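You operate a simulated robot arm through the tools that you are given. There is no shell and no other tool. Be economical: measure what you need, move in short steps, check, and stop when the job is done.

You are at the controls of a simulated robot arm. One attempt, no reset.

JOB
Mark core 92 for rework: drop the blue ring over it and press REWORK once.
Fine: then range knob to ROUGH and the gauge switch off.

It is judged by the outcome, as a careful person would: the job done as asked, and still so three seconds after it is handed in. It fails if anything else is knocked over, pushed out of place, dropped, spilled or broken.

ROBOT AND FRAMES
A 7-joint arm with a two-finger parallel gripper on a trunk, on a base that drives. Base frame: it is fixed to the floor where the robot stands at the start and does not move with it; the origin is under the middle of the robot, x ahead of it, y to its left, z up. Readings come in m, degrees, newtons and seconds.
With the tool pointing down near the work surface it reaches from about 0.36 to 0.78 m from the robot's upright axis, wherever it stands. Its first joint turns from -166.0 to 166.0 degrees. Places, roughly: core [0.5, -1.25, 0.75]; gauge switch [0.4, -0.6, 0.8]; green button [0.4, -1, 0.8]; orange button [0.5, -1, 0.8]; purple plug [0.5, -1.25, 0.75]; range knob [0.7, -0.1, 0.8]. Payload 3.91 kg.
The TCP is the grasp point between the finger pads, 0.03 m short of the fingertips. In the tool frame z runs along the fingers and y along their closing line. The gripper opens to 0.11 m. The fingers are 0.02 m wide and 0.01 m thick; the gripper's body (0.048 by 0.112 m) begins 0.055 m behind the TCP.
Orientation is that of the tool frame in the base frame, as [roll, pitch, yaw] about the fixed x, y, z axes, in that order (R = Rz(yaw) Ry(pitch) Rx(roll)). With the fingers straight down and closing along the base's y, the tool's x points along the base's -x, its y along +y and its z along -z.

CONTROLS
- The arm moves only by the tool nudge_tool. Its argument "increments" is a list of rows, each an object (a shift or turn left out is 0, a gripper value left out holds the last) with "gripper": the closure, from 0 (fully open) to 1 (shut); "translation": the shift along the tool's x, y, z in units of 30 mm (1.0 is 30 mm), a list of three; "delta_rot": the turn, a rotation vector about the tool's x, y, z in units of 5 degrees (1.0 is 5 degrees), a list of three. In form: [{"gripper": gripper, "translation": [tx, ty, tz], "delta_rot": [wx, wy, wz]}, ...]. A call has 1 to 10 rows; each row shifts and turns the commanded pose from where the row before left it, along the tool's axes as they then stand. A call with a number of a shift or a turn outside -1 to 1 is refused whole. Each row takes 0.2 s and may step no farther than 0.05 m and 8.6 degrees from the row before; otherwise, or with a gripper value out of range, the whole call is refused. Where a pose cannot be reached the arm comes as near as it can. A force on the tool above 40 N (or 10 N above the force at the start of the call, whichever is more), or a blocked arm, ends the call early, and 0.2 s more pass. Each finger travels about 0.153 m/s and halts on what it meets, pressing with about 35 N; the grip force reading is that of the motor and also rises with nothing between the fingers. The clock runs only during rows and for 0.2 s after the last one: add rows that do not move to give the fingers time. It gives the time, the measured TCP pose, the force on the tool (base axes), the opening and the grip force at its end, in the units of the frame above (readings bear some noise), with the torque about the TCP (base axes, N m) and any sound that the robot's microphone picked up.
- Cameras (640 x 400 px; columns grow to the right, rows downward): "scene" is now at [-0.0134, 0.1048, 1.5611]; the picture's right is [-0.55, -0.84, 0.00], its down [-0.63, 0.42, -0.65] and it looks along [0.55, -0.36, -0.76] (base axes); focal length 287 px, centre (320, 200). "wrist" rides on the gripper at [0.077, 0.007, -0.115] in the tool frame; the picture's right is [-0.09, 1.00, 0.00], its down [-0.80, -0.07, -0.59] and it looks along [-0.59, -0.05, 0.80] (tool axes); focal length 270 px, centre (320, 200). There is no depth. A picture from a camera that has moved, and an enlarged one, comes with that camera's place and axes in the base frame and with its lens.
- capture(camera): a new picture of that camera. It takes no simulated time.
- slide_trunk(by): slides the trunk up (or, below 0, down) by that many m; the arm and the scene camera ride with it, the base frame stays. It gives what a move gives, with no picture.
- roll_base(legs): drives the robot by 1 to 6 legs, each [ahead, turn to the left] in m and degrees, along the robot's own axes; the way and the turn of a leg run together, so that a leg with both is an arc; at most 1.5 m and 180 degrees a leg. The arm and the cameras ride along, it lands a little off, and it stops where it bumps. It gives what a move gives.
- aim_head(pan, tilt): turns the head with the scene camera to pan (to the left, within 155 degrees either way) and tilt (down, from -29 to 69), counted from straight ahead of the robot. It gives what a move gives.
- enlarge(camera, box): a new picture of the part [left, top, right, bottom] of that camera's present view, enlarged. It takes no simulated time.
- close_job(): hands the job in; it is judged then, once.

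Work in short steps. Places have to be worked out from the pictures, the camera data and where the tool is seen: move nearer, look again, correct. Check each grasp and each placing, and mend what went wrong. You have 120 turns and 78 pictures in all, those below and enlarged ones among them. Open the gripper and draw the arm clear of the work before you hand the job in, unless the task says otherwise; then end with one line.

The tools are called after ">>>" by a JSON object that holds its "op" and its "data". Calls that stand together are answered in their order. nudge_tool: Moves the arm, as the interface text tells. Its arguments: {"type":"object","properties":{"increments":{"type":"array"}},"required":["increments"]} The other tools are called the same way: slide_trunk (by) slides the trunk up or down; roll_base (legs) drives the base; aim_head (pan, tilt) turns the head that bears the scene camera; capture (camera) takes a picture; enlarge (camera, box) takes an enlarged picture of a part of a camera's view; close_job () hands the job in.

At the start:

```text
t: 0.0
ee_pos: [0.2251, -0.3471, 1.1183]
orientation: [180.0, 0.0, 180.0]
ft_force: [0.1, -0.3, 0.5]
wrist_torque: [-0.02, 0.01, 0.03]
opening: 0.1101
gripper_force: 0.1
trunk travel left (down, up): [-0.55, 0.06]
robot x, y, heading: [-0.0015, 0.0013, -0.2]
head pan, tilt: [-33.3, 49.2]
```

scene: 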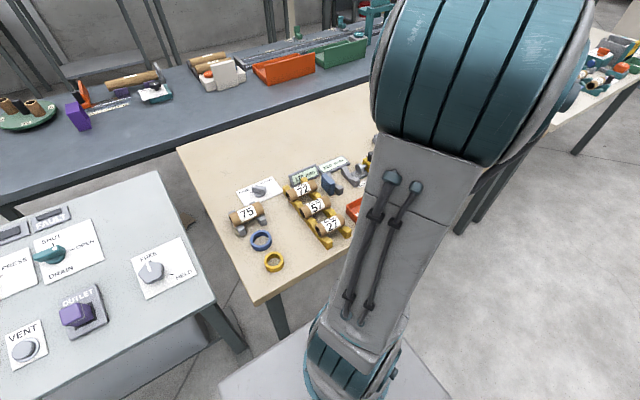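
wrist: 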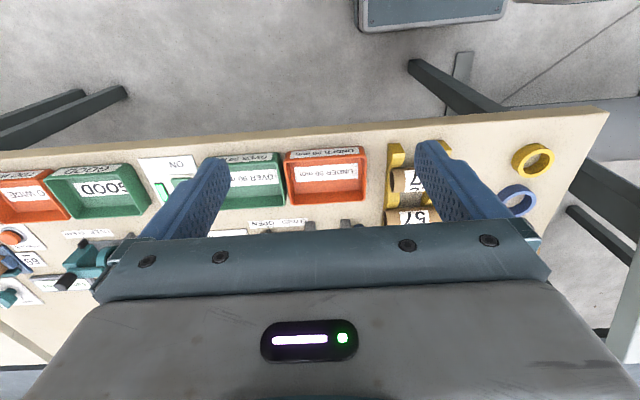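

The first views show the bench running along -y, with the ring and knob near the left end. I turn the head right to see the rest of the bench.

>>> {"op": "aim_head", "data": {"pan": -70, "tilt": 35}}

>>> {"op": "capture", "data": {"camera": "scene"}}

```text
t: 1.0
ee_pos: [0.2244, -0.3476, 1.1186]
orientation: [-179.9, 0.0, 180.0]
ft_force: [-0.5, 0.4, 0.1]
wrist_torque: [-0.02, 0.03, 0.02]
opening: 0.1098
gripper_force: 0.0
trunk travel left (down, up): [-0.55, 0.06]
robot x, y, heading: [0.0014, -0.0043, -0.0]
head pan, tilt: [-70.0, 35.0]
```

```text
75 pictures are left
camera scene: at [-0.0481, 0.0648, 1.5817], right [-0.94, -0.34, 0.0], down [-0.2, 0.54, -0.82], along [0.28, -0.77, -0.57], focal length 287 px, centre (320, 200)
```

scene: 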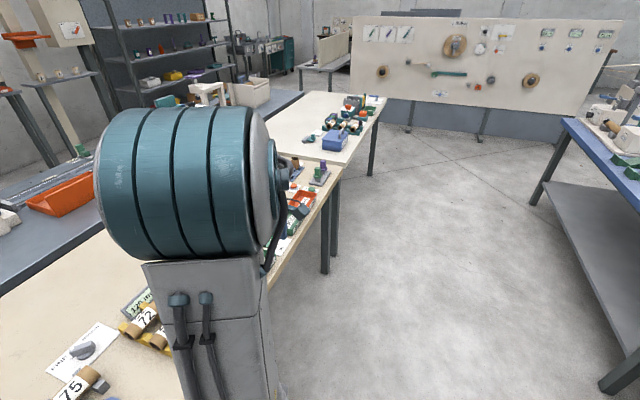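

The bench front edge works out near x=0.34, and the blue ring near (0.54,-0.02). I look closely at this end of the bench.

>>> {"op": "aim_head", "data": {"pan": -15, "tilt": 52}}

>>> {"op": "capture", "data": {"camera": "scene"}}

>>> {"op": "enlarge", "data": {"camera": "scene", "box": [240, 120, 480, 270]}}

```text
t: 2.3
ee_pos: [0.2249, -0.3466, 1.1202]
orientation: [179.9, 0.0, -179.9]
ft_force: [-0.8, 0.0, 0.0]
wrist_torque: [-0.02, 0.02, 0.0]
opening: 0.11
gripper_force: 0.1
trunk travel left (down, up): [-0.55, 0.06]
robot x, y, heading: [-0.0016, -0.0027, -0.1]
head pan, tilt: [-15.0, 52.0]
```

```text
74 pictures are left
camera scene: at [-0.0058, 0.128, 1.5573], right [-0.26, -0.97, 0.0], down [-0.76, 0.2, -0.62], along [0.59, -0.16, -0.79], focal length 287 px, centre (320, 200)
```

scene: 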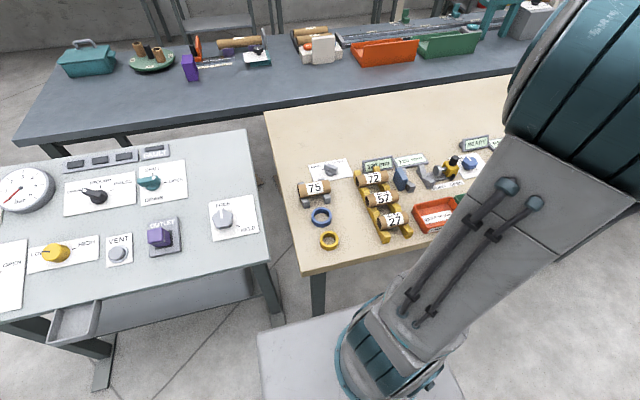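

```text
2.67 times, centred on (360, 195) of scene
camera zoom: at [-0.0058, 0.128, 1.5573], right [-0.26, -0.97, 0.0], down [-0.76, 0.2, -0.62], along [0.59, -0.16, -0.79], focal length 766 px, centre (213, 213)
```

zoom: 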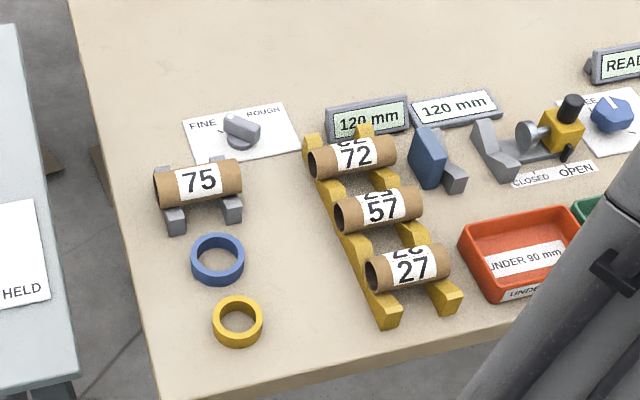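

Core 75 sits by itself; the blue ring is at about (0.525,-0.02). I move the tool over it for a wrist view.

>>> {"op": "nudge_tool", "data": {"increments": [{"gripper": 0, "translation": [-1, 1, 0]}, {"translation": [-1, 1, 0]}, {"translation": [-1, 1, 0]}, {"translation": [-1, 1, 0]}, {"translation": [-1, 1, 0]}, {"translation": [-1, 1, 0]}, {"translation": [-1, 1, 0]}, {"translation": [-1, 1, 0]}, {"translation": [-1, 1, 0]}, {"translation": [-1, 1, 0]}]}}

>>> {"op": "nudge_tool", "data": {"increments": [{"translation": [0, 0.8, 1]}, {"translation": [0, 0, 1]}, {"translation": [0, 0, 1]}, {"translation": [0, 0, 1]}, {"translation": [0, 0, 1]}, {"translation": [0, 0, 1]}]}}

>>> {"op": "capture", "data": {"camera": "wrist"}}

>>> {"op": "capture", "data": {"camera": "scene"}}

```text
t: 4.5
ee_pos: [0.5267, -0.0464, 1.1193]
orientation: [-180.0, -0.1, 180.0]
ft_force: [0.1, 0.3, 0.5]
wrist_torque: [0.0, 0.0, 0.03]
opening: 0.11
gripper_force: 0.0
trunk travel left (down, up): [-0.55, 0.06]
robot x, y, heading: [0.0014, -0.0011, -0.2]
head pan, tilt: [-15.0, 52.0]
```

```text
t: 5.9
ee_pos: [0.5258, -0.0238, 0.9385]
orientation: [180.0, 0.0, 180.0]
ft_force: [0.1, 0.1, -0.7]
wrist_torque: [0.03, 0.0, -0.01]
opening: 0.1102
gripper_force: 0.0
trunk travel left (down, up): [-0.55, 0.06]
robot x, y, heading: [-0.0005, -0.0034, -0.2]
head pan, tilt: [-15.0, 52.0]
```

```text
72 pictures are left
camera wrist: at [0.4495, -0.0164, 1.0538], right [0.09, 1.0, 0.0], down [0.8, -0.07, 0.59], along [0.59, -0.05, -0.8], focal length 270 px, centre (320, 200)
```

wrist: 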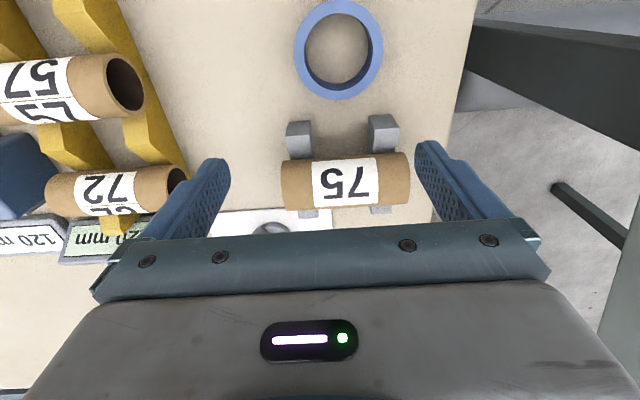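

```text
71 pictures are left
camera scene: at [-0.0052, 0.1283, 1.5573], right [-0.26, -0.97, 0.0], down [-0.76, 0.2, -0.62], along [0.59, -0.16, -0.79], focal length 287 px, centre (320, 200)
```

scene: 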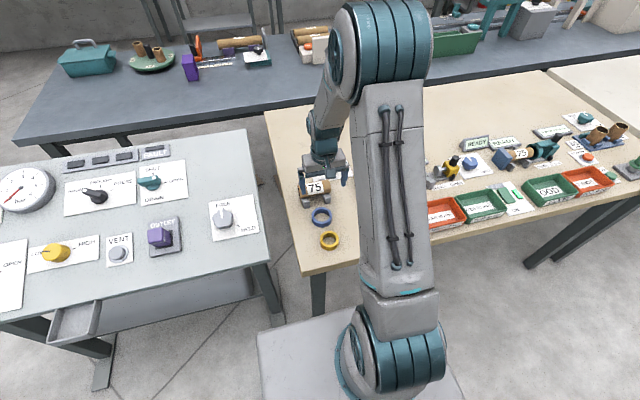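

Triangulating both views puts the ring near (0.485,-0.005) at z about 0.8. Before grasping, I look at the far end where core 92 should be.

>>> {"op": "enlarge", "data": {"camera": "scene", "box": [420, 100, 640, 237]}}

>>> {"op": "aim_head", "data": {"pan": -60, "tilt": 35}}

>>> {"op": "capture", "data": {"camera": "scene"}}

>>> {"op": "enlarge", "data": {"camera": "scene", "box": [220, 120, 460, 270]}}

```text
2.91 times, centred on (530, 168) of scene
camera zoom: at [-0.0052, 0.1283, 1.5573], right [-0.26, -0.97, 0.0], down [-0.76, 0.2, -0.62], along [0.59, -0.16, -0.79], focal length 836 px, centre (-291, 292)
```

zoom: 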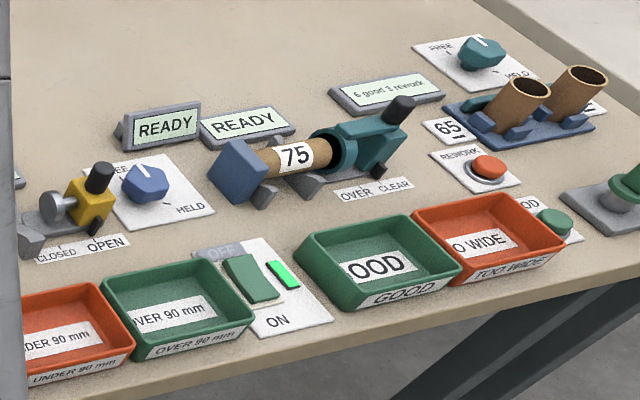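

```text
t: 7.0
ee_pos: [0.525, -0.0229, 0.939]
orientation: [-180.0, 0.0, 180.0]
ft_force: [-0.9, 0.1, -0.1]
wrist_torque: [-0.01, 0.02, 0.02]
opening: 0.1101
gripper_force: 0.1
trunk travel left (down, up): [-0.55, 0.06]
robot x, y, heading: [0.0001, -0.0007, 0.0]
head pan, tilt: [-60.0, 35.0]
```

```text
69 pictures are left
camera scene: at [-0.0341, 0.0714, 1.5817], right [-0.87, -0.5, 0.0], down [-0.29, 0.5, -0.82], along [0.41, -0.71, -0.57], focal length 287 px, centre (320, 200)
```

scene: 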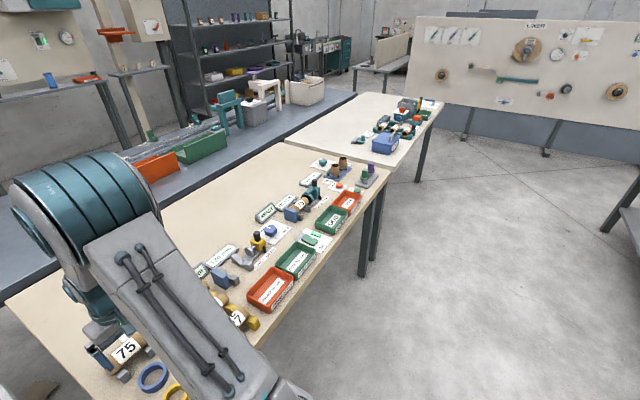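

```text
2.67 times, centred on (340, 195) of scene
camera zoom: at [-0.0341, 0.0714, 1.5817], right [-0.87, -0.5, 0.0], down [-0.29, 0.5, -0.82], along [0.41, -0.71, -0.57], focal length 766 px, centre (267, 213)
```

zoom: 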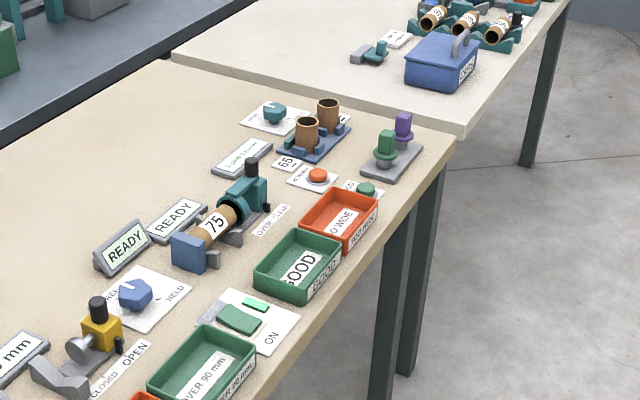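

Two standing cores sit on a blue cradle by REWORK, with number tags beside them (one reads 65); I'll read the other when near. Now I centre over the ring and descend partway.

>>> {"op": "nudge_tool", "data": {"increments": [{"translation": [0.7, 0.3, 0]}, {"translation": [0.65, 0.3, 0]}, {"translation": [0, 0, 0.7]}, {"translation": [0, 0, 0.7]}]}}

>>> {"op": "capture", "data": {"camera": "wrist"}}

>>> {"op": "aim_head", "data": {"pan": -10, "tilt": 58}}

>>> {"op": "enlarge", "data": {"camera": "scene", "box": [200, 80, 440, 230]}}

```text
t: 8.0
ee_pos: [0.4849, -0.0039, 0.8979]
orientation: [180.0, 0.0, -180.0]
ft_force: [0.3, 0.4, 0.0]
wrist_torque: [0.02, 0.0, 0.02]
opening: 0.11
gripper_force: 0.0
trunk travel left (down, up): [-0.55, 0.06]
robot x, y, heading: [0.0039, -0.0044, -0.4]
head pan, tilt: [-60.0, 35.0]
```

```text
67 pictures are left
camera wrist: at [0.4091, 0.0037, 1.0135], right [0.09, 1.0, 0.0], down [0.8, -0.07, 0.59], along [0.59, -0.05, -0.8], focal length 270 px, centre (320, 200)
```

wrist: 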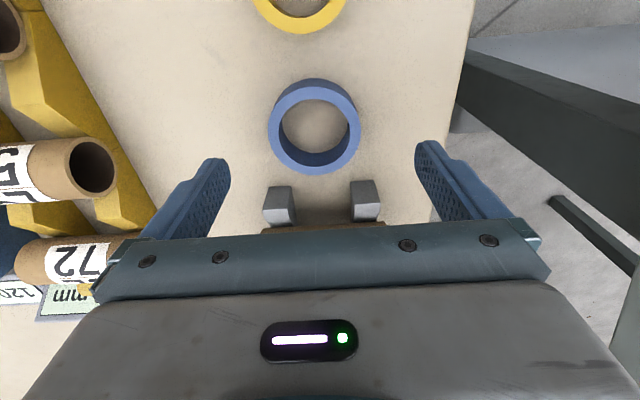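

```text
t: 9.2
ee_pos: [0.4843, -0.0033, 0.8969]
orientation: [-179.9, 0.0, -179.9]
ft_force: [0.0, 0.1, -0.3]
wrist_torque: [0.01, 0.02, 0.01]
opening: 0.1099
gripper_force: 0.1
trunk travel left (down, up): [-0.55, 0.06]
robot x, y, heading: [-0.0047, -0.0036, -0.2]
head pan, tilt: [-10.0, 58.0]
```

```text
2.67 times, centred on (320, 155) of scene
camera zoom: at [-0.0104, 0.1356, 1.5498], right [-0.17, -0.98, 0.0], down [-0.83, 0.15, -0.53], along [0.52, -0.09, -0.85], focal length 766 px, centre (320, 320)
```

zoom: 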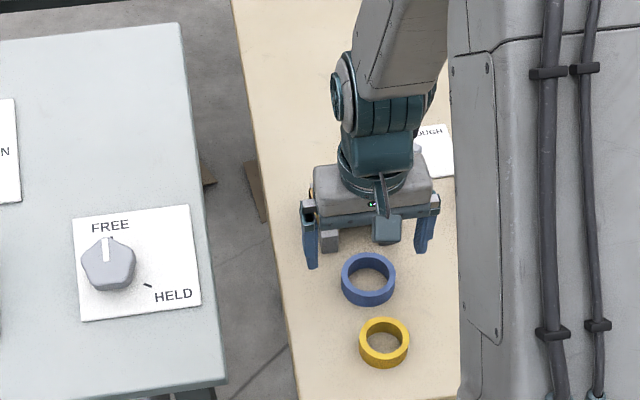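

The estimates agree at about (0.487,-0.007), with the table near z=0.80. I descend most of the way and check.

>>> {"op": "nudge_tool", "data": {"increments": [{"translation": [-0.07, -0.1, 0.6]}, {"translation": [0, 0, 0.5]}, {"translation": [0, 0, 0.3]}]}}

>>> {"op": "capture", "data": {"camera": "wrist"}}

>>> {"op": "enlarge", "data": {"camera": "scene", "box": [260, 120, 420, 220]}}

```text
t: 10.0
ee_pos: [0.4866, -0.0081, 0.8552]
orientation: [179.9, 0.1, -180.0]
ft_force: [-0.1, -0.3, -0.1]
wrist_torque: [-0.03, -0.03, -0.01]
opening: 0.11
gripper_force: 0.1
trunk travel left (down, up): [-0.55, 0.06]
robot x, y, heading: [0.0006, -0.0024, 0.1]
head pan, tilt: [-10.0, 58.0]
```

```text
65 pictures are left
camera wrist: at [0.411, -0.001, 0.9715], right [0.09, 1.0, 0.0], down [0.8, -0.07, 0.59], along [0.59, -0.05, -0.8], focal length 270 px, centre (320, 200)
```

wrist: 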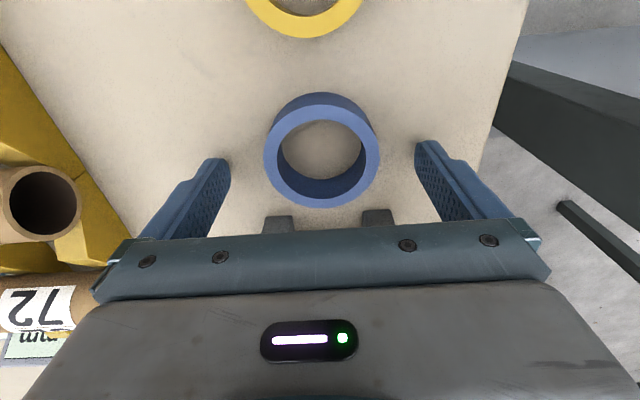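

```text
4.00 times, centred on (340, 170) of scene
camera zoom: at [-0.0103, 0.1357, 1.5498], right [-0.17, -0.98, 0.0], down [-0.84, 0.15, -0.53], along [0.52, -0.09, -0.85], focal length 1150 px, centre (240, 320)
```

zoom: 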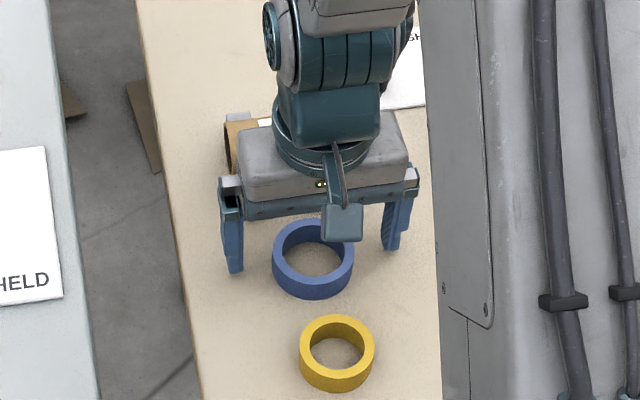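

The ring is centred between the fingers with its top about at fingertip level. I lower about 17 mm and close slowly on it.

>>> {"op": "nudge_tool", "data": {"increments": [{"translation": [-0.06, 0.03, 0.3]}, {"translation": [0, 0, 0.25]}, {"gripper": 0.2}, {"gripper": 0.4}, {"gripper": 0.6}, {"gripper": 0.6}]}}

>>> {"op": "capture", "data": {"camera": "wrist"}}

```text
t: 10.5
ee_pos: [0.4874, -0.0071, 0.8509]
orientation: [-180.0, 0.4, 180.0]
ft_force: [-10.7, -0.1, 29.8]
wrist_torque: [0.62, 0.65, 0.15]
opening: 0.1102
gripper_force: 0.1
trunk travel left (down, up): [-0.55, 0.06]
robot x, y, heading: [-0.0016, -0.0013, -0.0]
head pan, tilt: [-10.0, 58.0]
stopped in row 2: the force on the tool passed its limit at 51 N (the readings are from after the stop); the commanded pose is now the measured one
```

```text
63 pictures are left
camera wrist: at [0.4107, -0.0007, 0.9655], right [0.09, 1.0, 0.0], down [0.8, -0.07, 0.6], along [0.6, -0.05, -0.8], focal length 270 px, centre (320, 200)
```

wrist: 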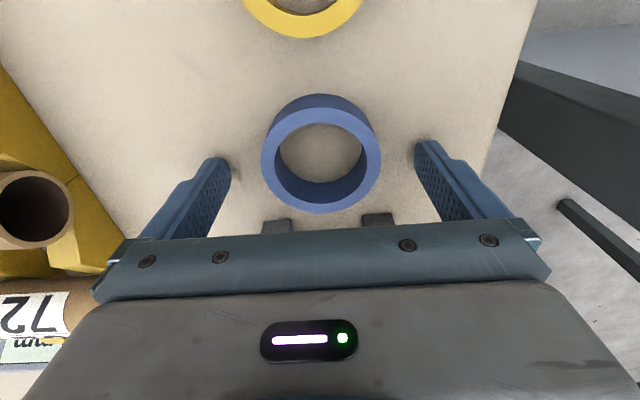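

The fingers met the table at TCP z≈0.851, so the surface is near 0.82, and the ring works out nearer x=0.479. I lift 4 mm, shift 8 mm back and close.

>>> {"op": "nudge_tool", "data": {"increments": [{"translation": [0, 0, -0.15]}, {"translation": [0.27, 0.03, 0]}, {"gripper": 0.15}, {"gripper": 0.3}, {"gripper": 0.45}, {"gripper": 0.6}, {"gripper": 0.6}]}}

>>> {"op": "capture", "data": {"camera": "wrist"}}

```text
t: 12.1
ee_pos: [0.4835, -0.0061, 0.8518]
orientation: [180.0, 0.4, -180.0]
ft_force: [0.3, -0.5, 1.2]
wrist_torque: [-0.02, 0.02, 0.0]
opening: 0.0646
gripper_force: 35.1
trunk travel left (down, up): [-0.55, 0.06]
robot x, y, heading: [0.0016, -0.0008, 0.1]
head pan, tilt: [-10.0, 58.0]
```

```text
62 pictures are left
camera wrist: at [0.406, 0.0007, 0.9672], right [0.09, 1.0, 0.0], down [0.8, -0.07, 0.6], along [0.6, -0.05, -0.8], focal length 270 px, centre (320, 200)
```

wrist: 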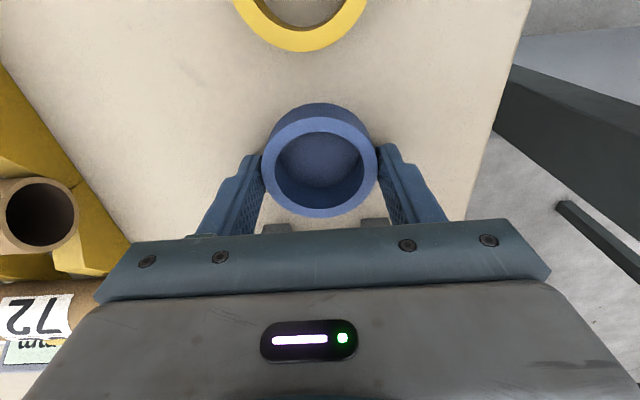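

The ring is gripped (opening 0.065 m), though its look changed a bit. I lift and inspect it from both cameras.

>>> {"op": "nudge_tool", "data": {"increments": [{"translation": [0, 0, -0.5]}, {"translation": [0, 0, -1]}, {"translation": [0, 0, -1]}, {"translation": [0, 0, -1]}]}}

>>> {"op": "capture", "data": {"camera": "wrist"}}

>>> {"op": "enlarge", "data": {"camera": "scene", "box": [260, 80, 420, 180]}}

```text
t: 13.1
ee_pos: [0.4818, -0.0064, 0.9589]
orientation: [-180.0, 0.3, -180.0]
ft_force: [0.6, 0.1, -0.7]
wrist_torque: [-0.03, -0.02, 0.03]
opening: 0.0644
gripper_force: 35.1
trunk travel left (down, up): [-0.55, 0.06]
robot x, y, heading: [-0.0008, -0.0007, 0.2]
head pan, tilt: [-10.0, 58.0]
```

```text
61 pictures are left
camera wrist: at [0.4051, -0.0005, 1.0736], right [0.09, 1.0, 0.0], down [0.8, -0.07, 0.6], along [0.6, -0.05, -0.8], focal length 270 px, centre (320, 200)
```

wrist: 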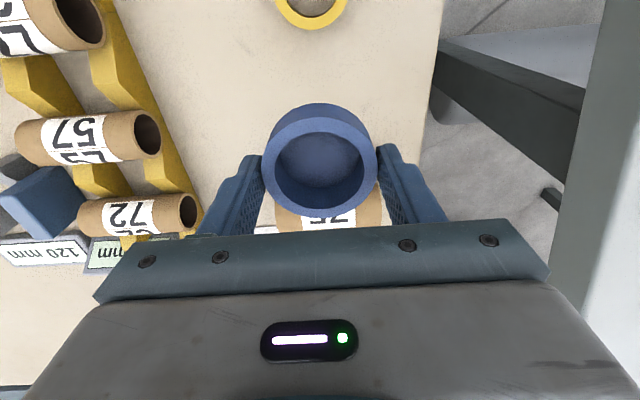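

```text
4.00 times, centred on (340, 130) of scene
camera zoom: at [-0.0107, 0.1357, 1.5497], right [-0.17, -0.98, 0.0], down [-0.84, 0.15, -0.53], along [0.52, -0.09, -0.85], focal length 1150 px, centre (240, 480)
```

zoom: 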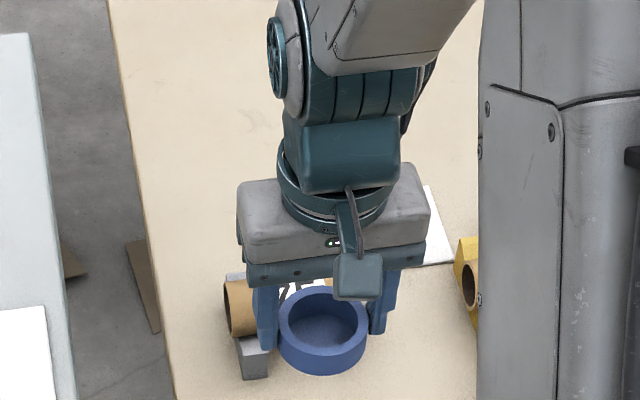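

The inside now looks blue rather than see-through, so I enlarge to tell whether it is tilted or closed.

>>> {"op": "enlarge", "data": {"camera": "wrist", "box": [240, 85, 400, 225]}}

```text
2.86 times, centred on (320, 155) of wrist
camera zoom: at [0.4051, -0.0005, 1.0736], right [0.09, 1.0, 0.0], down [0.8, -0.07, 0.6], along [0.6, -0.05, -0.8], focal length 772 px, centre (320, 329)
```

zoom: 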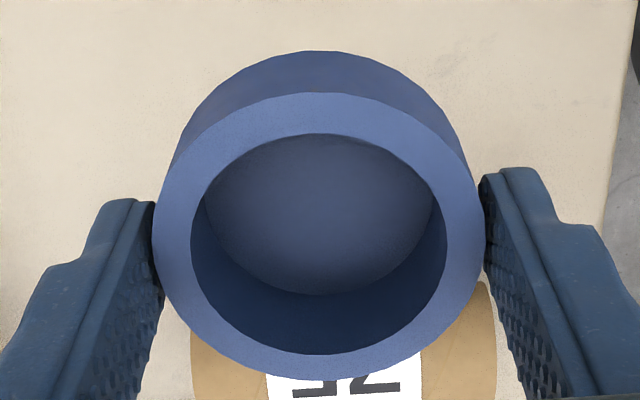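

In both views the inside looks blue; I'll test whether it is open by force when lowering it over the core. Now I raise and retract the tool, and check the floor to the right and behind before driving.

>>> {"op": "nudge_tool", "data": {"increments": [{"translation": [0, 0, -1]}, {"translation": [0, 0, -1]}, {"translation": [0.5, 0, -1]}, {"translation": [1, 0, -1]}, {"translation": [1, 0, -1]}, {"translation": [1, 0, 0]}, {"translation": [1, 0, 0]}, {"translation": [1, 0, 0]}]}}

>>> {"op": "aim_head", "data": {"pan": -110, "tilt": 50}}

>>> {"op": "capture", "data": {"camera": "scene"}}

>>> {"op": "capture", "data": {"camera": "wrist"}}

```text
t: 14.9
ee_pos: [0.312, -0.0075, 1.1036]
orientation: [180.0, 0.3, -180.0]
ft_force: [-0.8, -0.5, -1.6]
wrist_torque: [0.0, -0.03, -0.02]
opening: 0.0641
gripper_force: 34.4
trunk travel left (down, up): [-0.55, 0.06]
robot x, y, heading: [-0.0036, -0.0036, -0.0]
head pan, tilt: [-10.0, 58.0]
```

```text
t: 16.6
ee_pos: [0.3131, -0.0069, 1.1027]
orientation: [179.9, 0.2, -180.0]
ft_force: [0.2, -0.8, -0.8]
wrist_torque: [0.02, 0.01, -0.02]
opening: 0.0642
gripper_force: 34.6
trunk travel left (down, up): [-0.55, 0.06]
robot x, y, heading: [-0.007, 0.0011, 0.0]
head pan, tilt: [-110.0, 50.0]
```

```text
58 pictures are left
camera scene: at [-0.1046, 0.0753, 1.56], right [-0.94, 0.34, 0.0], down [0.26, 0.72, -0.64], along [-0.22, -0.6, -0.77], focal length 287 px, centre (320, 200)
```

scene: 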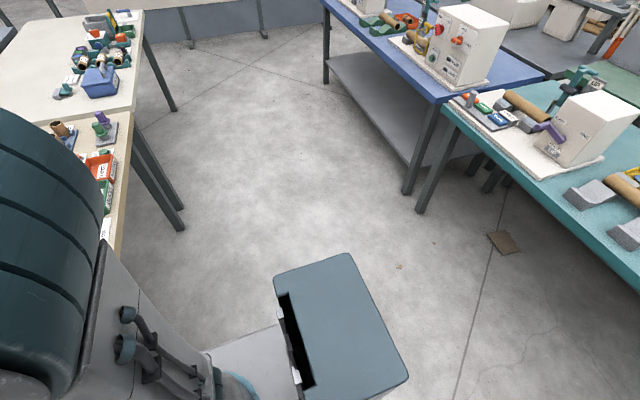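

```text
57 pictures are left
camera wrist: at [0.2364, -0.0006, 1.2192], right [0.09, 1.0, 0.0], down [0.8, -0.07, 0.6], along [0.6, -0.05, -0.8], focal length 270 px, centre (320, 200)
```

wrist: 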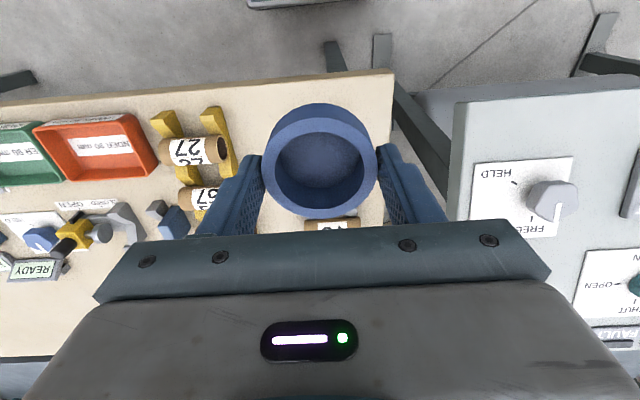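

The floor to the right is clear to about x=-1.1. I back off 0.25 m, go 1.0 m along the bench, and come forward again.

>>> {"op": "roll_base", "data": {"legs": [[-0.25, 0], [0, -90], [1.0, 0], [0, 90], [0.22, 0]]}}

>>> {"op": "aim_head", "data": {"pan": -35, "tilt": 48}}

>>> {"op": "capture", "data": {"camera": "scene"}}

```text
t: 32.1
ee_pos: [0.2836, -0.9702, 1.1045]
orientation: [-180.0, 0.2, -177.9]
ft_force: [0.1, 0.0, -0.7]
wrist_torque: [0.0, 0.01, -0.03]
opening: 0.0644
gripper_force: 35.0
trunk travel left (down, up): [-0.55, 0.06]
robot x, y, heading: [-0.0287, -0.9791, 2.1]
head pan, tilt: [-110.0, 50.0]
```

```text
t: 33.6
ee_pos: [0.2841, -0.9706, 1.1035]
orientation: [-180.0, 0.2, -177.9]
ft_force: [-0.4, -0.3, -0.1]
wrist_torque: [0.01, 0.01, -0.01]
opening: 0.0643
gripper_force: 34.7
trunk travel left (down, up): [-0.55, 0.06]
robot x, y, heading: [-0.0307, -0.9783, 2.1]
head pan, tilt: [-35.0, 48.0]
```

```text
56 pictures are left
camera scene: at [-0.0465, -0.8724, 1.5627], right [-0.54, -0.84, 0.0], down [-0.62, 0.4, -0.67], along [0.56, -0.36, -0.74], focal length 287 px, centre (320, 200)
```

scene: 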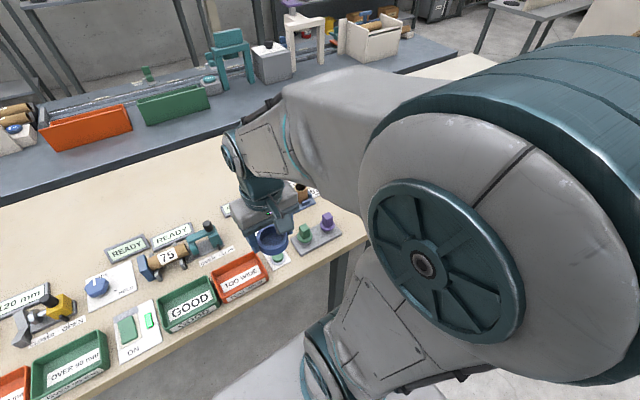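

The base landed at about (-0.03,-0.98). The arm hides the cores, so I look with the wrist camera.

>>> {"op": "capture", "data": {"camera": "wrist"}}

>>> {"op": "enlarge", "data": {"camera": "wrist", "box": [0, 60, 280, 235]}}

```text
55 pictures are left
camera wrist: at [0.2072, -0.9662, 1.2191], right [0.05, 1.0, 0.0], down [0.8, -0.04, 0.6], along [0.6, -0.03, -0.8], focal length 270 px, centre (320, 200)
```

wrist: 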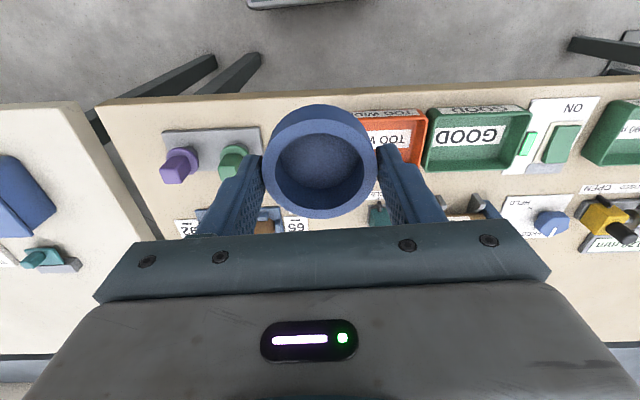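

```text
2.29 times, centred on (140, 148) of wrist
camera zoom: at [0.2072, -0.9662, 1.2191], right [0.05, 1.0, 0.0], down [0.8, -0.04, 0.6], along [0.6, -0.03, -0.8], focal length 618 px, centre (731, 320)
```

zoom: 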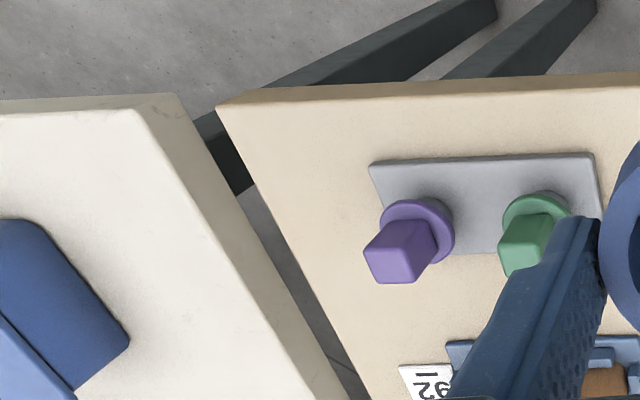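

The tag at the far (-y) slot reads 92 and the nearer one 65. I move the tool left to clear the scene camera's view of the cores.

>>> {"op": "nudge_tool", "data": {"increments": [{"translation": [0, 1, 0]}, {"translation": [0, 1, 0]}, {"translation": [0, 1, 0]}, {"translation": [0, 1, 0]}, {"translation": [0, 1, 0]}, {"translation": [0, 1, 0]}]}}

>>> {"op": "capture", "data": {"camera": "scene"}}

>>> {"op": "enlarge", "data": {"camera": "scene", "box": [230, 140, 390, 240]}}

```text
t: 35.0
ee_pos: [0.2766, -0.7913, 1.1024]
orientation: [-179.9, 0.2, -177.8]
ft_force: [0.2, -0.7, -0.9]
wrist_torque: [0.0, 0.01, 0.01]
opening: 0.0643
gripper_force: 35.1
trunk travel left (down, up): [-0.55, 0.06]
robot x, y, heading: [-0.0272, -0.9766, 2.2]
head pan, tilt: [-35.0, 48.0]
```

```text
53 pictures are left
camera scene: at [-0.0462, -0.8718, 1.5626], right [-0.54, -0.84, 0.0], down [-0.62, 0.4, -0.67], along [0.56, -0.36, -0.74], focal length 287 px, centre (320, 200)
```

scene: 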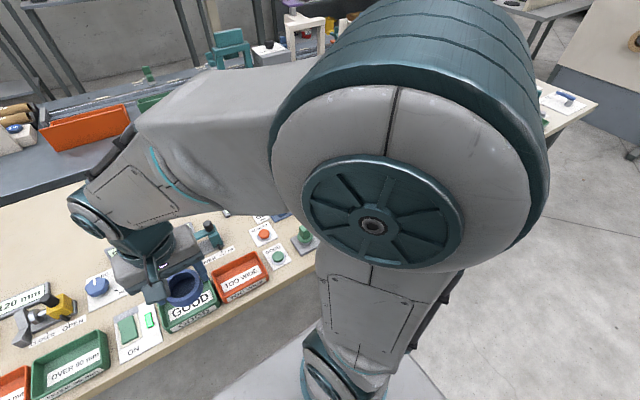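

```text
4.00 times, centred on (310, 190) of scene
camera zoom: at [-0.0462, -0.8718, 1.5626], right [-0.54, -0.84, 0.0], down [-0.62, 0.4, -0.67], along [0.56, -0.36, -0.74], focal length 1150 px, centre (360, 240)
```

zoom: 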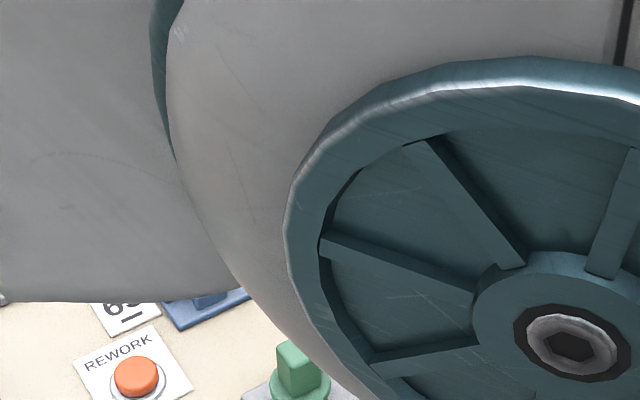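

The elbow blocks the scene view, so I use the wrist camera, placing the cores to the left of the fingers.

>>> {"op": "nudge_tool", "data": {"increments": [{"translation": [-0.5, -1, 0]}, {"translation": [-0.5, -1, 0]}, {"translation": [-0.5, -1, 0]}, {"translation": [-0.5, -1, 0]}, {"translation": [-0.5, -1, 0]}, {"translation": [-0.5, -1, 0]}, {"translation": [-0.4, -1, 0]}]}}

>>> {"op": "capture", "data": {"camera": "wrist"}}

>>> {"op": "enlarge", "data": {"camera": "wrist", "box": [80, 80, 320, 230]}}

```text
t: 36.6
ee_pos: [0.3867, -1.0005, 1.1035]
orientation: [180.0, 0.3, -177.9]
ft_force: [0.5, -0.6, -0.5]
wrist_torque: [-0.01, 0.0, -0.01]
opening: 0.0641
gripper_force: 35.0
trunk travel left (down, up): [-0.55, 0.06]
robot x, y, heading: [-0.0312, -0.9765, 2.3]
head pan, tilt: [-35.0, 48.0]
```

```text
51 pictures are left
camera wrist: at [0.3102, -0.9965, 1.2187], right [0.05, 1.0, 0.0], down [0.8, -0.04, 0.6], along [0.6, -0.03, -0.8], focal length 270 px, centre (320, 200)
```

wrist: 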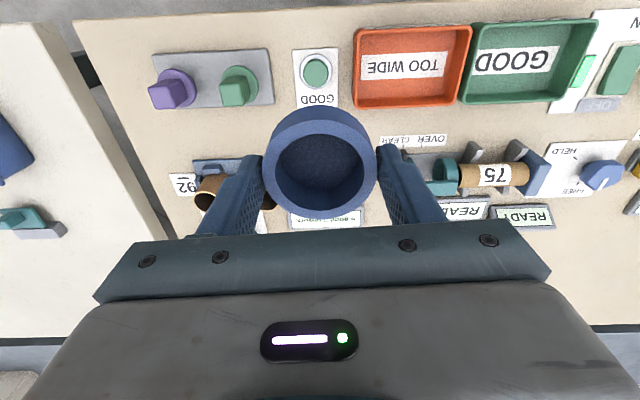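

```text
2.67 times, centred on (200, 155) of wrist
camera zoom: at [0.3102, -0.9965, 1.2187], right [0.05, 1.0, 0.0], down [0.8, -0.04, 0.6], along [0.6, -0.03, -0.8], focal length 721 px, centre (640, 320)
```

zoom: 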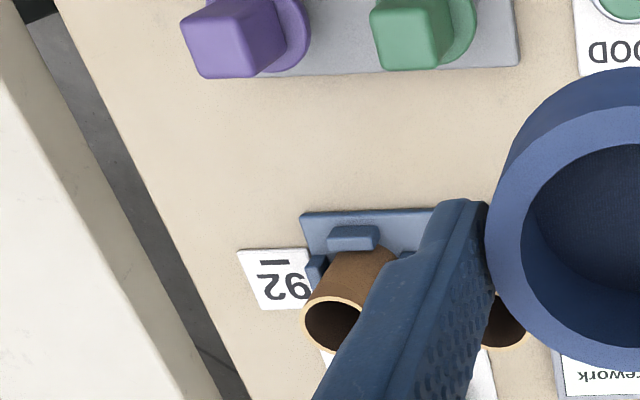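

Core 92 stands upright near (0.54,-1.18). I move beyond it so the wrist camera sees it clear of the ring, giving a second bearing.

>>> {"op": "nudge_tool", "data": {"increments": [{"translation": [-1, -1, 0]}, {"translation": [-1, -1, 0]}, {"translation": [-1, -1, 0]}, {"translation": [-1, -1, 0]}, {"translation": [-1, -1, 0]}, {"translation": [-1, -1, 0]}]}}

>>> {"op": "capture", "data": {"camera": "wrist"}}

>>> {"op": "capture", "data": {"camera": "scene"}}

```text
t: 38.0
ee_pos: [0.575, -1.1738, 1.1036]
orientation: [-180.0, 0.2, -177.9]
ft_force: [0.2, 0.4, -0.5]
wrist_torque: [-0.01, 0.02, 0.0]
opening: 0.0643
gripper_force: 34.9
trunk travel left (down, up): [-0.55, 0.06]
robot x, y, heading: [-0.0291, -0.9755, 2.2]
head pan, tilt: [-35.0, 48.0]
```

```text
49 pictures are left
camera wrist: at [0.4982, -1.1687, 1.2191], right [0.05, 1.0, 0.0], down [0.8, -0.04, 0.6], along [0.6, -0.03, -0.8], focal length 270 px, centre (320, 200)
```

wrist: 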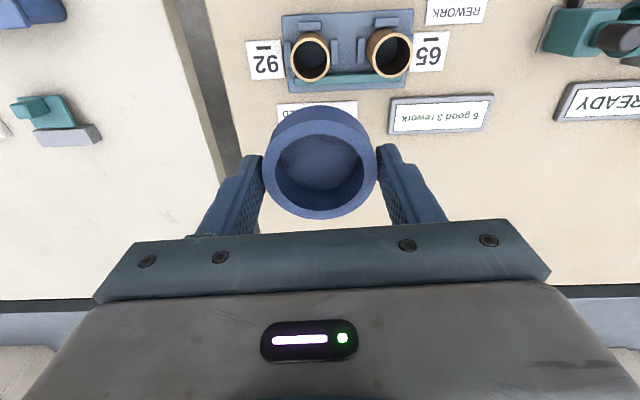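

```text
48 pictures are left
camera scene: at [-0.0454, -0.8733, 1.5628], right [-0.54, -0.84, 0.0], down [-0.62, 0.4, -0.67], along [0.56, -0.36, -0.74], focal length 287 px, centre (320, 200)
```

scene: 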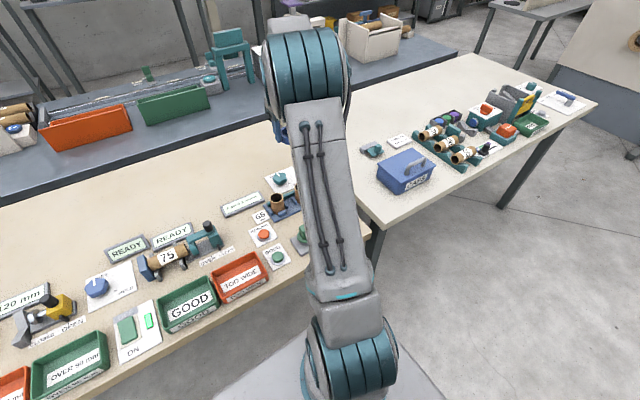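

Two bearings agree: core 92's top is at about (0.550,-1.181,0.893), diameter about 41 mm, and the ring bore is about 50 mm. I lower beside it, just beyond, to compare core and ring at the same depth.

>>> {"op": "nudge_tool", "data": {"increments": [{"translation": [-1, -0.3, 0]}, {"translation": [-0.757, 0, 0.6]}, {"translation": [0, 0, 1]}, {"translation": [0, 0, 1]}, {"translation": [0, 0, 1]}, {"translation": [0, 0, 1]}, {"translation": [0, 0, 0.5]}]}}

>>> {"op": "capture", "data": {"camera": "wrist"}}

>>> {"op": "enlarge", "data": {"camera": "scene", "box": [240, 150, 400, 250]}}

```text
t: 39.6
ee_pos: [0.6259, -1.1742, 0.9514]
orientation: [-180.0, 0.2, -177.9]
ft_force: [0.6, 0.5, -1.4]
wrist_torque: [-0.01, 0.0, -0.03]
opening: 0.0645
gripper_force: 34.8
trunk travel left (down, up): [-0.55, 0.06]
robot x, y, heading: [-0.0271, -0.972, 2.3]
head pan, tilt: [-35.0, 48.0]
```

```text
47 pictures are left
camera wrist: at [0.5488, -1.1712, 1.0671], right [0.05, 1.0, 0.0], down [0.8, -0.04, 0.6], along [0.6, -0.03, -0.8], focal length 270 px, centre (320, 200)
```

wrist: 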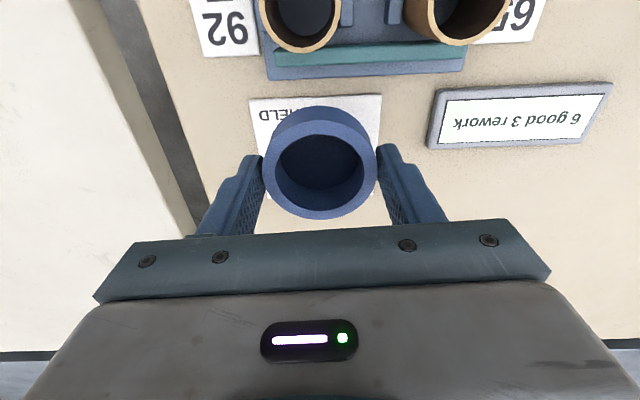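

```text
4.00 times, centred on (320, 200) of scene
camera zoom: at [-0.046, -0.8726, 1.5627], right [-0.54, -0.84, 0.0], down [-0.62, 0.4, -0.67], along [0.56, -0.36, -0.74], focal length 1150 px, centre (320, 200)
```

zoom: 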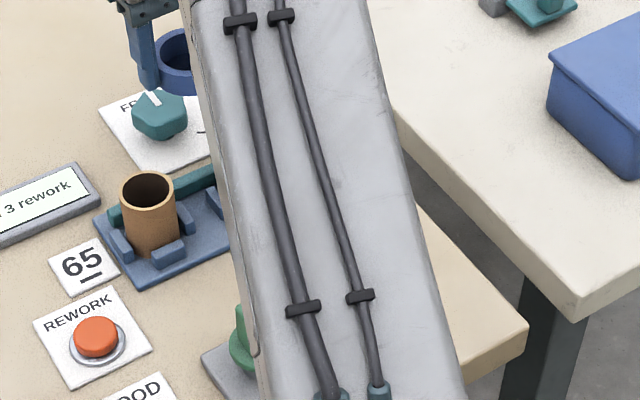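

Refined: core centre (0.551,-1.182), about 44 mm wide, and the ring centre is about 3 mm robot-side of the TCP. I move over it and lower until the ring's lower edge just passes the core's top, watching force.

>>> {"op": "nudge_tool", "data": {"increments": [{"translation": [0.8, -0.06, 0]}, {"translation": [0.8, -0.06, 0]}, {"translation": [0.8, -0.06, 0]}, {"translation": [0, 0, 0]}]}}

>>> {"op": "capture", "data": {"camera": "wrist"}}

>>> {"op": "enlarge", "data": {"camera": "scene", "box": [220, 130, 380, 230]}}

```text
t: 40.6
ee_pos: [0.5509, -1.1866, 0.9522]
orientation: [179.9, 0.2, -177.9]
ft_force: [0.3, 1.0, -1.1]
wrist_torque: [-0.03, 0.0, -0.03]
opening: 0.0642
gripper_force: 34.8
trunk travel left (down, up): [-0.55, 0.06]
robot x, y, heading: [-0.0264, -0.9766, 2.0]
head pan, tilt: [-35.0, 48.0]
```

```text
45 pictures are left
camera wrist: at [0.4752, -1.1825, 1.0674], right [0.05, 1.0, 0.0], down [0.8, -0.04, 0.6], along [0.6, -0.03, -0.8], focal length 270 px, centre (320, 200)
```

wrist: 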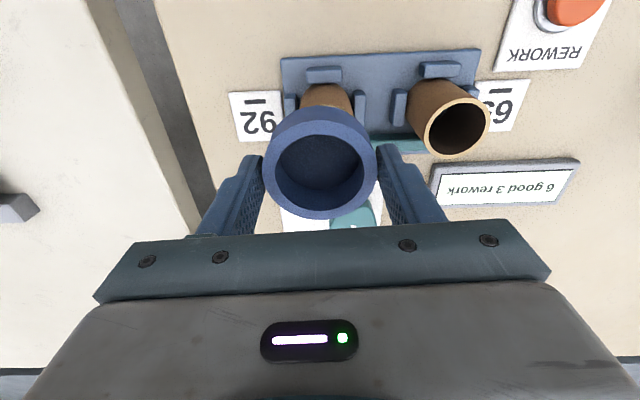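

```text
4.00 times, centred on (300, 180) of scene
camera zoom: at [-0.0463, -0.8725, 1.5627], right [-0.54, -0.84, 0.0], down [-0.62, 0.4, -0.67], along [0.56, -0.36, -0.74], focal length 1150 px, centre (400, 280)
```

zoom: 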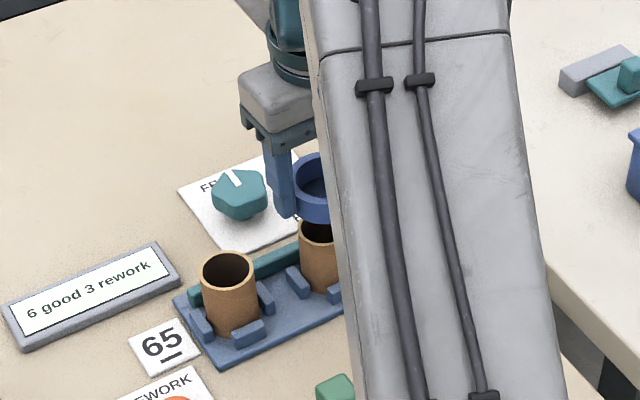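

Readings jitter by a few mm with the base pose, so I check alignment visually using an enlarged wrist view.

>>> {"op": "enlarge", "data": {"camera": "wrist", "box": [240, 60, 500, 222]}}

```text
2.46 times, centred on (370, 141) of wrist
camera zoom: at [0.4752, -1.1825, 1.0674], right [0.05, 1.0, 0.0], down [0.8, -0.04, 0.6], along [0.6, -0.03, -0.8], focal length 665 px, centre (197, 345)
```

zoom: 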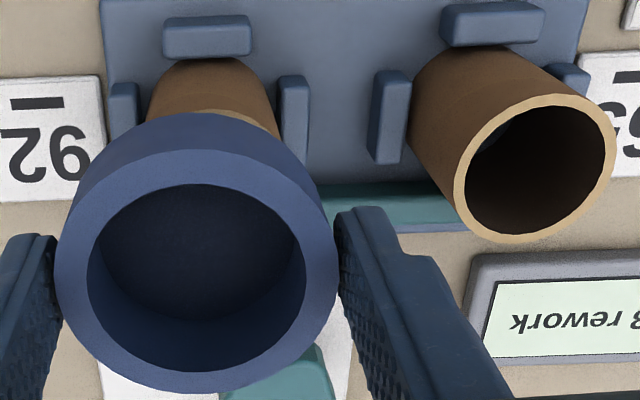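

Enlarged, core 92's rim and core 65's bearing both say the ring should go about 5 mm toward +y and 2 mm in +x. I correct and lower to just above the rim.

>>> {"op": "nudge_tool", "data": {"increments": [{"translation": [-0.07, 0.17, 0]}, {"translation": [0, 0, 0.5]}, {"translation": [0, 0, 0]}]}}

>>> {"op": "enlarge", "data": {"camera": "wrist", "box": [240, 60, 500, 222]}}

>>> {"op": "enlarge", "data": {"camera": "scene", "box": [250, 140, 350, 202]}}

```text
t: 41.4
ee_pos: [0.5552, -1.1805, 0.9349]
orientation: [-180.0, 0.3, -177.9]
ft_force: [-0.1, 0.1, -0.7]
wrist_torque: [-0.01, -0.04, 0.01]
opening: 0.0645
gripper_force: 35.0
trunk travel left (down, up): [-0.55, 0.06]
robot x, y, heading: [-0.0323, -0.9748, 2.4]
head pan, tilt: [-35.0, 48.0]
```

```text
2.46 times, centred on (370, 141) of wrist
camera zoom: at [0.4788, -1.1761, 1.0505], right [0.05, 1.0, 0.0], down [0.8, -0.04, 0.6], along [0.6, -0.03, -0.8], focal length 665 px, centre (197, 345)
```

zoom: 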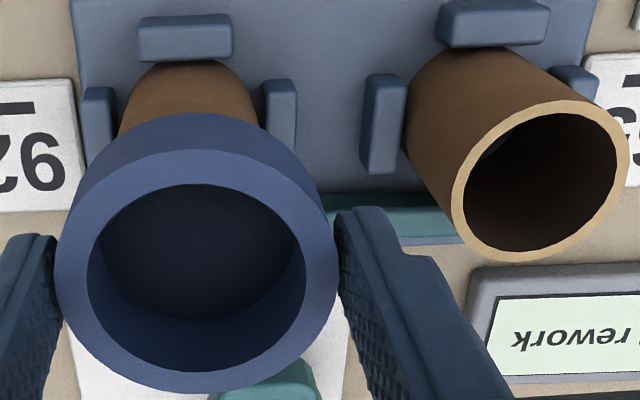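

```text
6.40 times, centred on (300, 171) of scene
camera zoom: at [-0.0463, -0.8726, 1.5627], right [-0.54, -0.84, 0.0], down [-0.62, 0.4, -0.67], along [0.56, -0.36, -0.74], focal length 1839 px, centre (448, 386)
```

zoom: 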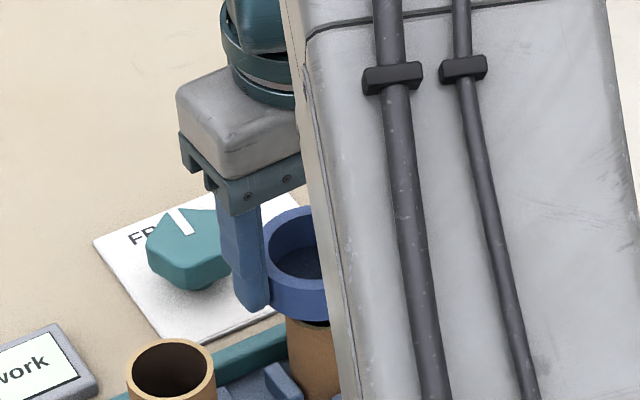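

The ring now looks aligned over core 92 within 2 mm. I lower in small steps to see whether it slides on.

>>> {"op": "nudge_tool", "data": {"increments": [{"translation": [0.05, 0, 0.15]}, {"translation": [0, 0, 0.15]}, {"translation": [0, 0, 0.15]}, {"translation": [0, 0, 0.15]}, {"translation": [0, 0, 0.1]}]}}

>>> {"op": "enlarge", "data": {"camera": "scene", "box": [250, 140, 350, 202]}}

>>> {"op": "capture", "data": {"camera": "wrist"}}

```text
t: 42.6
ee_pos: [0.5546, -1.1806, 0.9181]
orientation: [-179.8, 0.5, -178.0]
ft_force: [0.2, -1.1, 18.8]
wrist_torque: [-0.2, 0.42, 0.03]
opening: 0.0643
gripper_force: 34.8
trunk travel left (down, up): [-0.55, 0.06]
robot x, y, heading: [-0.03, -0.9748, 2.0]
head pan, tilt: [-35.0, 48.0]
```

```text
6.40 times, centred on (300, 171) of scene
camera zoom: at [-0.0483, -0.8718, 1.563], right [-0.54, -0.84, 0.0], down [-0.62, 0.4, -0.67], along [0.56, -0.36, -0.74], focal length 1839 px, centre (448, 386)
```

zoom: 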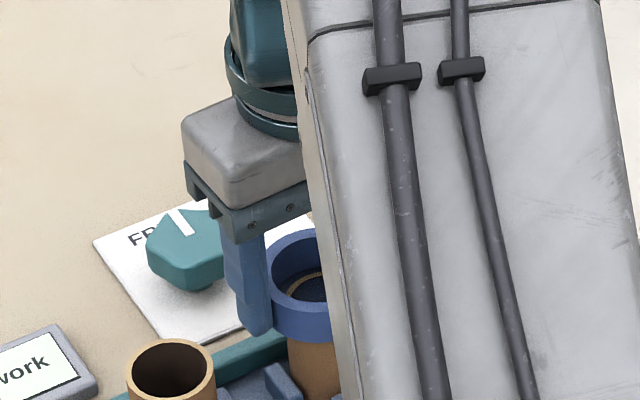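

```text
39 pictures are left
camera wrist: at [0.4776, -1.1762, 1.0332], right [0.05, 1.0, 0.0], down [0.8, -0.04, 0.6], along [0.6, -0.03, -0.8], focal length 270 px, centre (320, 200)
```

wrist: 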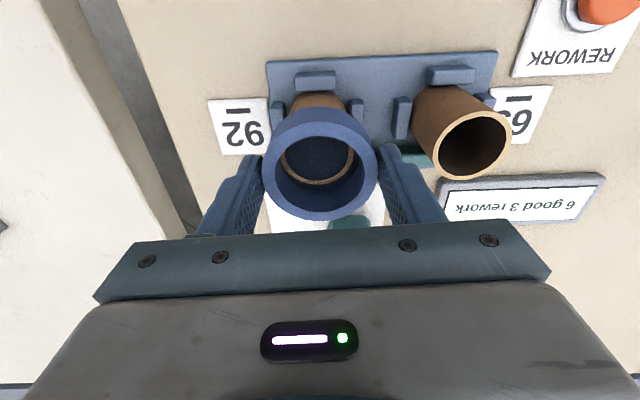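

The core's rim now shows inside the ring, but there is 19 N upward. I enlarge to see where it touches.

>>> {"op": "enlarge", "data": {"camera": "wrist", "box": [250, 80, 390, 230]}}

```text
2.67 times, centred on (320, 155) of wrist
camera zoom: at [0.4776, -1.1762, 1.0332], right [0.05, 1.0, 0.0], down [0.8, -0.04, 0.6], along [0.6, -0.03, -0.8], focal length 721 px, centre (320, 320)
```

zoom: 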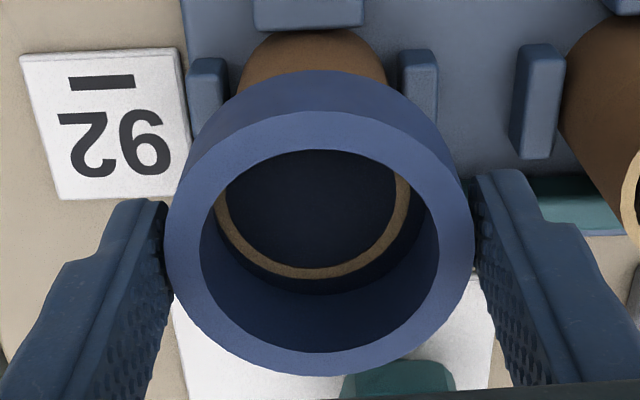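

Torque and force put the contact on the robot-side edge of the bore (about -22,-11 mm), so the ring should shift slightly toward the robot. I lift 4 mm, shift 2.5 mm back and 1 mm to -y, and retry.

>>> {"op": "nudge_tool", "data": {"increments": [{"translation": [0, 0, -0.2]}, {"translation": [0.085, -0.03, 0]}, {"translation": [0, 0, 0.1]}, {"translation": [0, 0, 0.08]}, {"translation": [0, 0, 0.0]}]}}

>>> {"op": "enlarge", "data": {"camera": "wrist", "box": [250, 80, 390, 230]}}

```text
t: 43.8
ee_pos: [0.5544, -1.181, 0.9161]
orientation: [-180.0, 0.3, -177.8]
ft_force: [0.2, -0.2, -1.2]
wrist_torque: [0.02, 0.02, 0.02]
opening: 0.0644
gripper_force: 34.9
trunk travel left (down, up): [-0.55, 0.06]
robot x, y, heading: [-0.0308, -0.9797, 2.0]
head pan, tilt: [-35.0, 48.0]
```

```text
2.67 times, centred on (320, 155) of wrist
camera zoom: at [0.4765, -1.1769, 1.032], right [0.05, 1.0, 0.0], down [0.8, -0.04, 0.6], along [0.6, -0.03, -0.8], focal length 721 px, centre (320, 320)
```

zoom: 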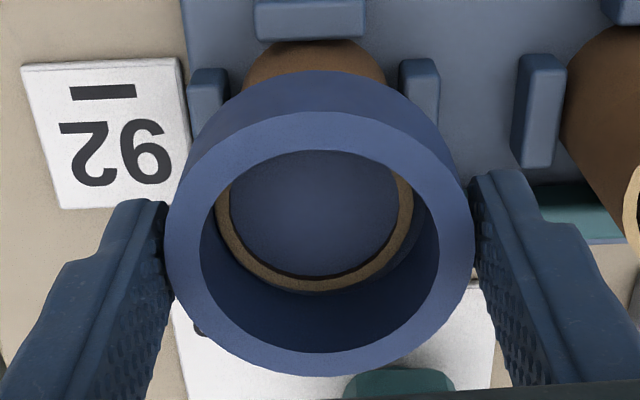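

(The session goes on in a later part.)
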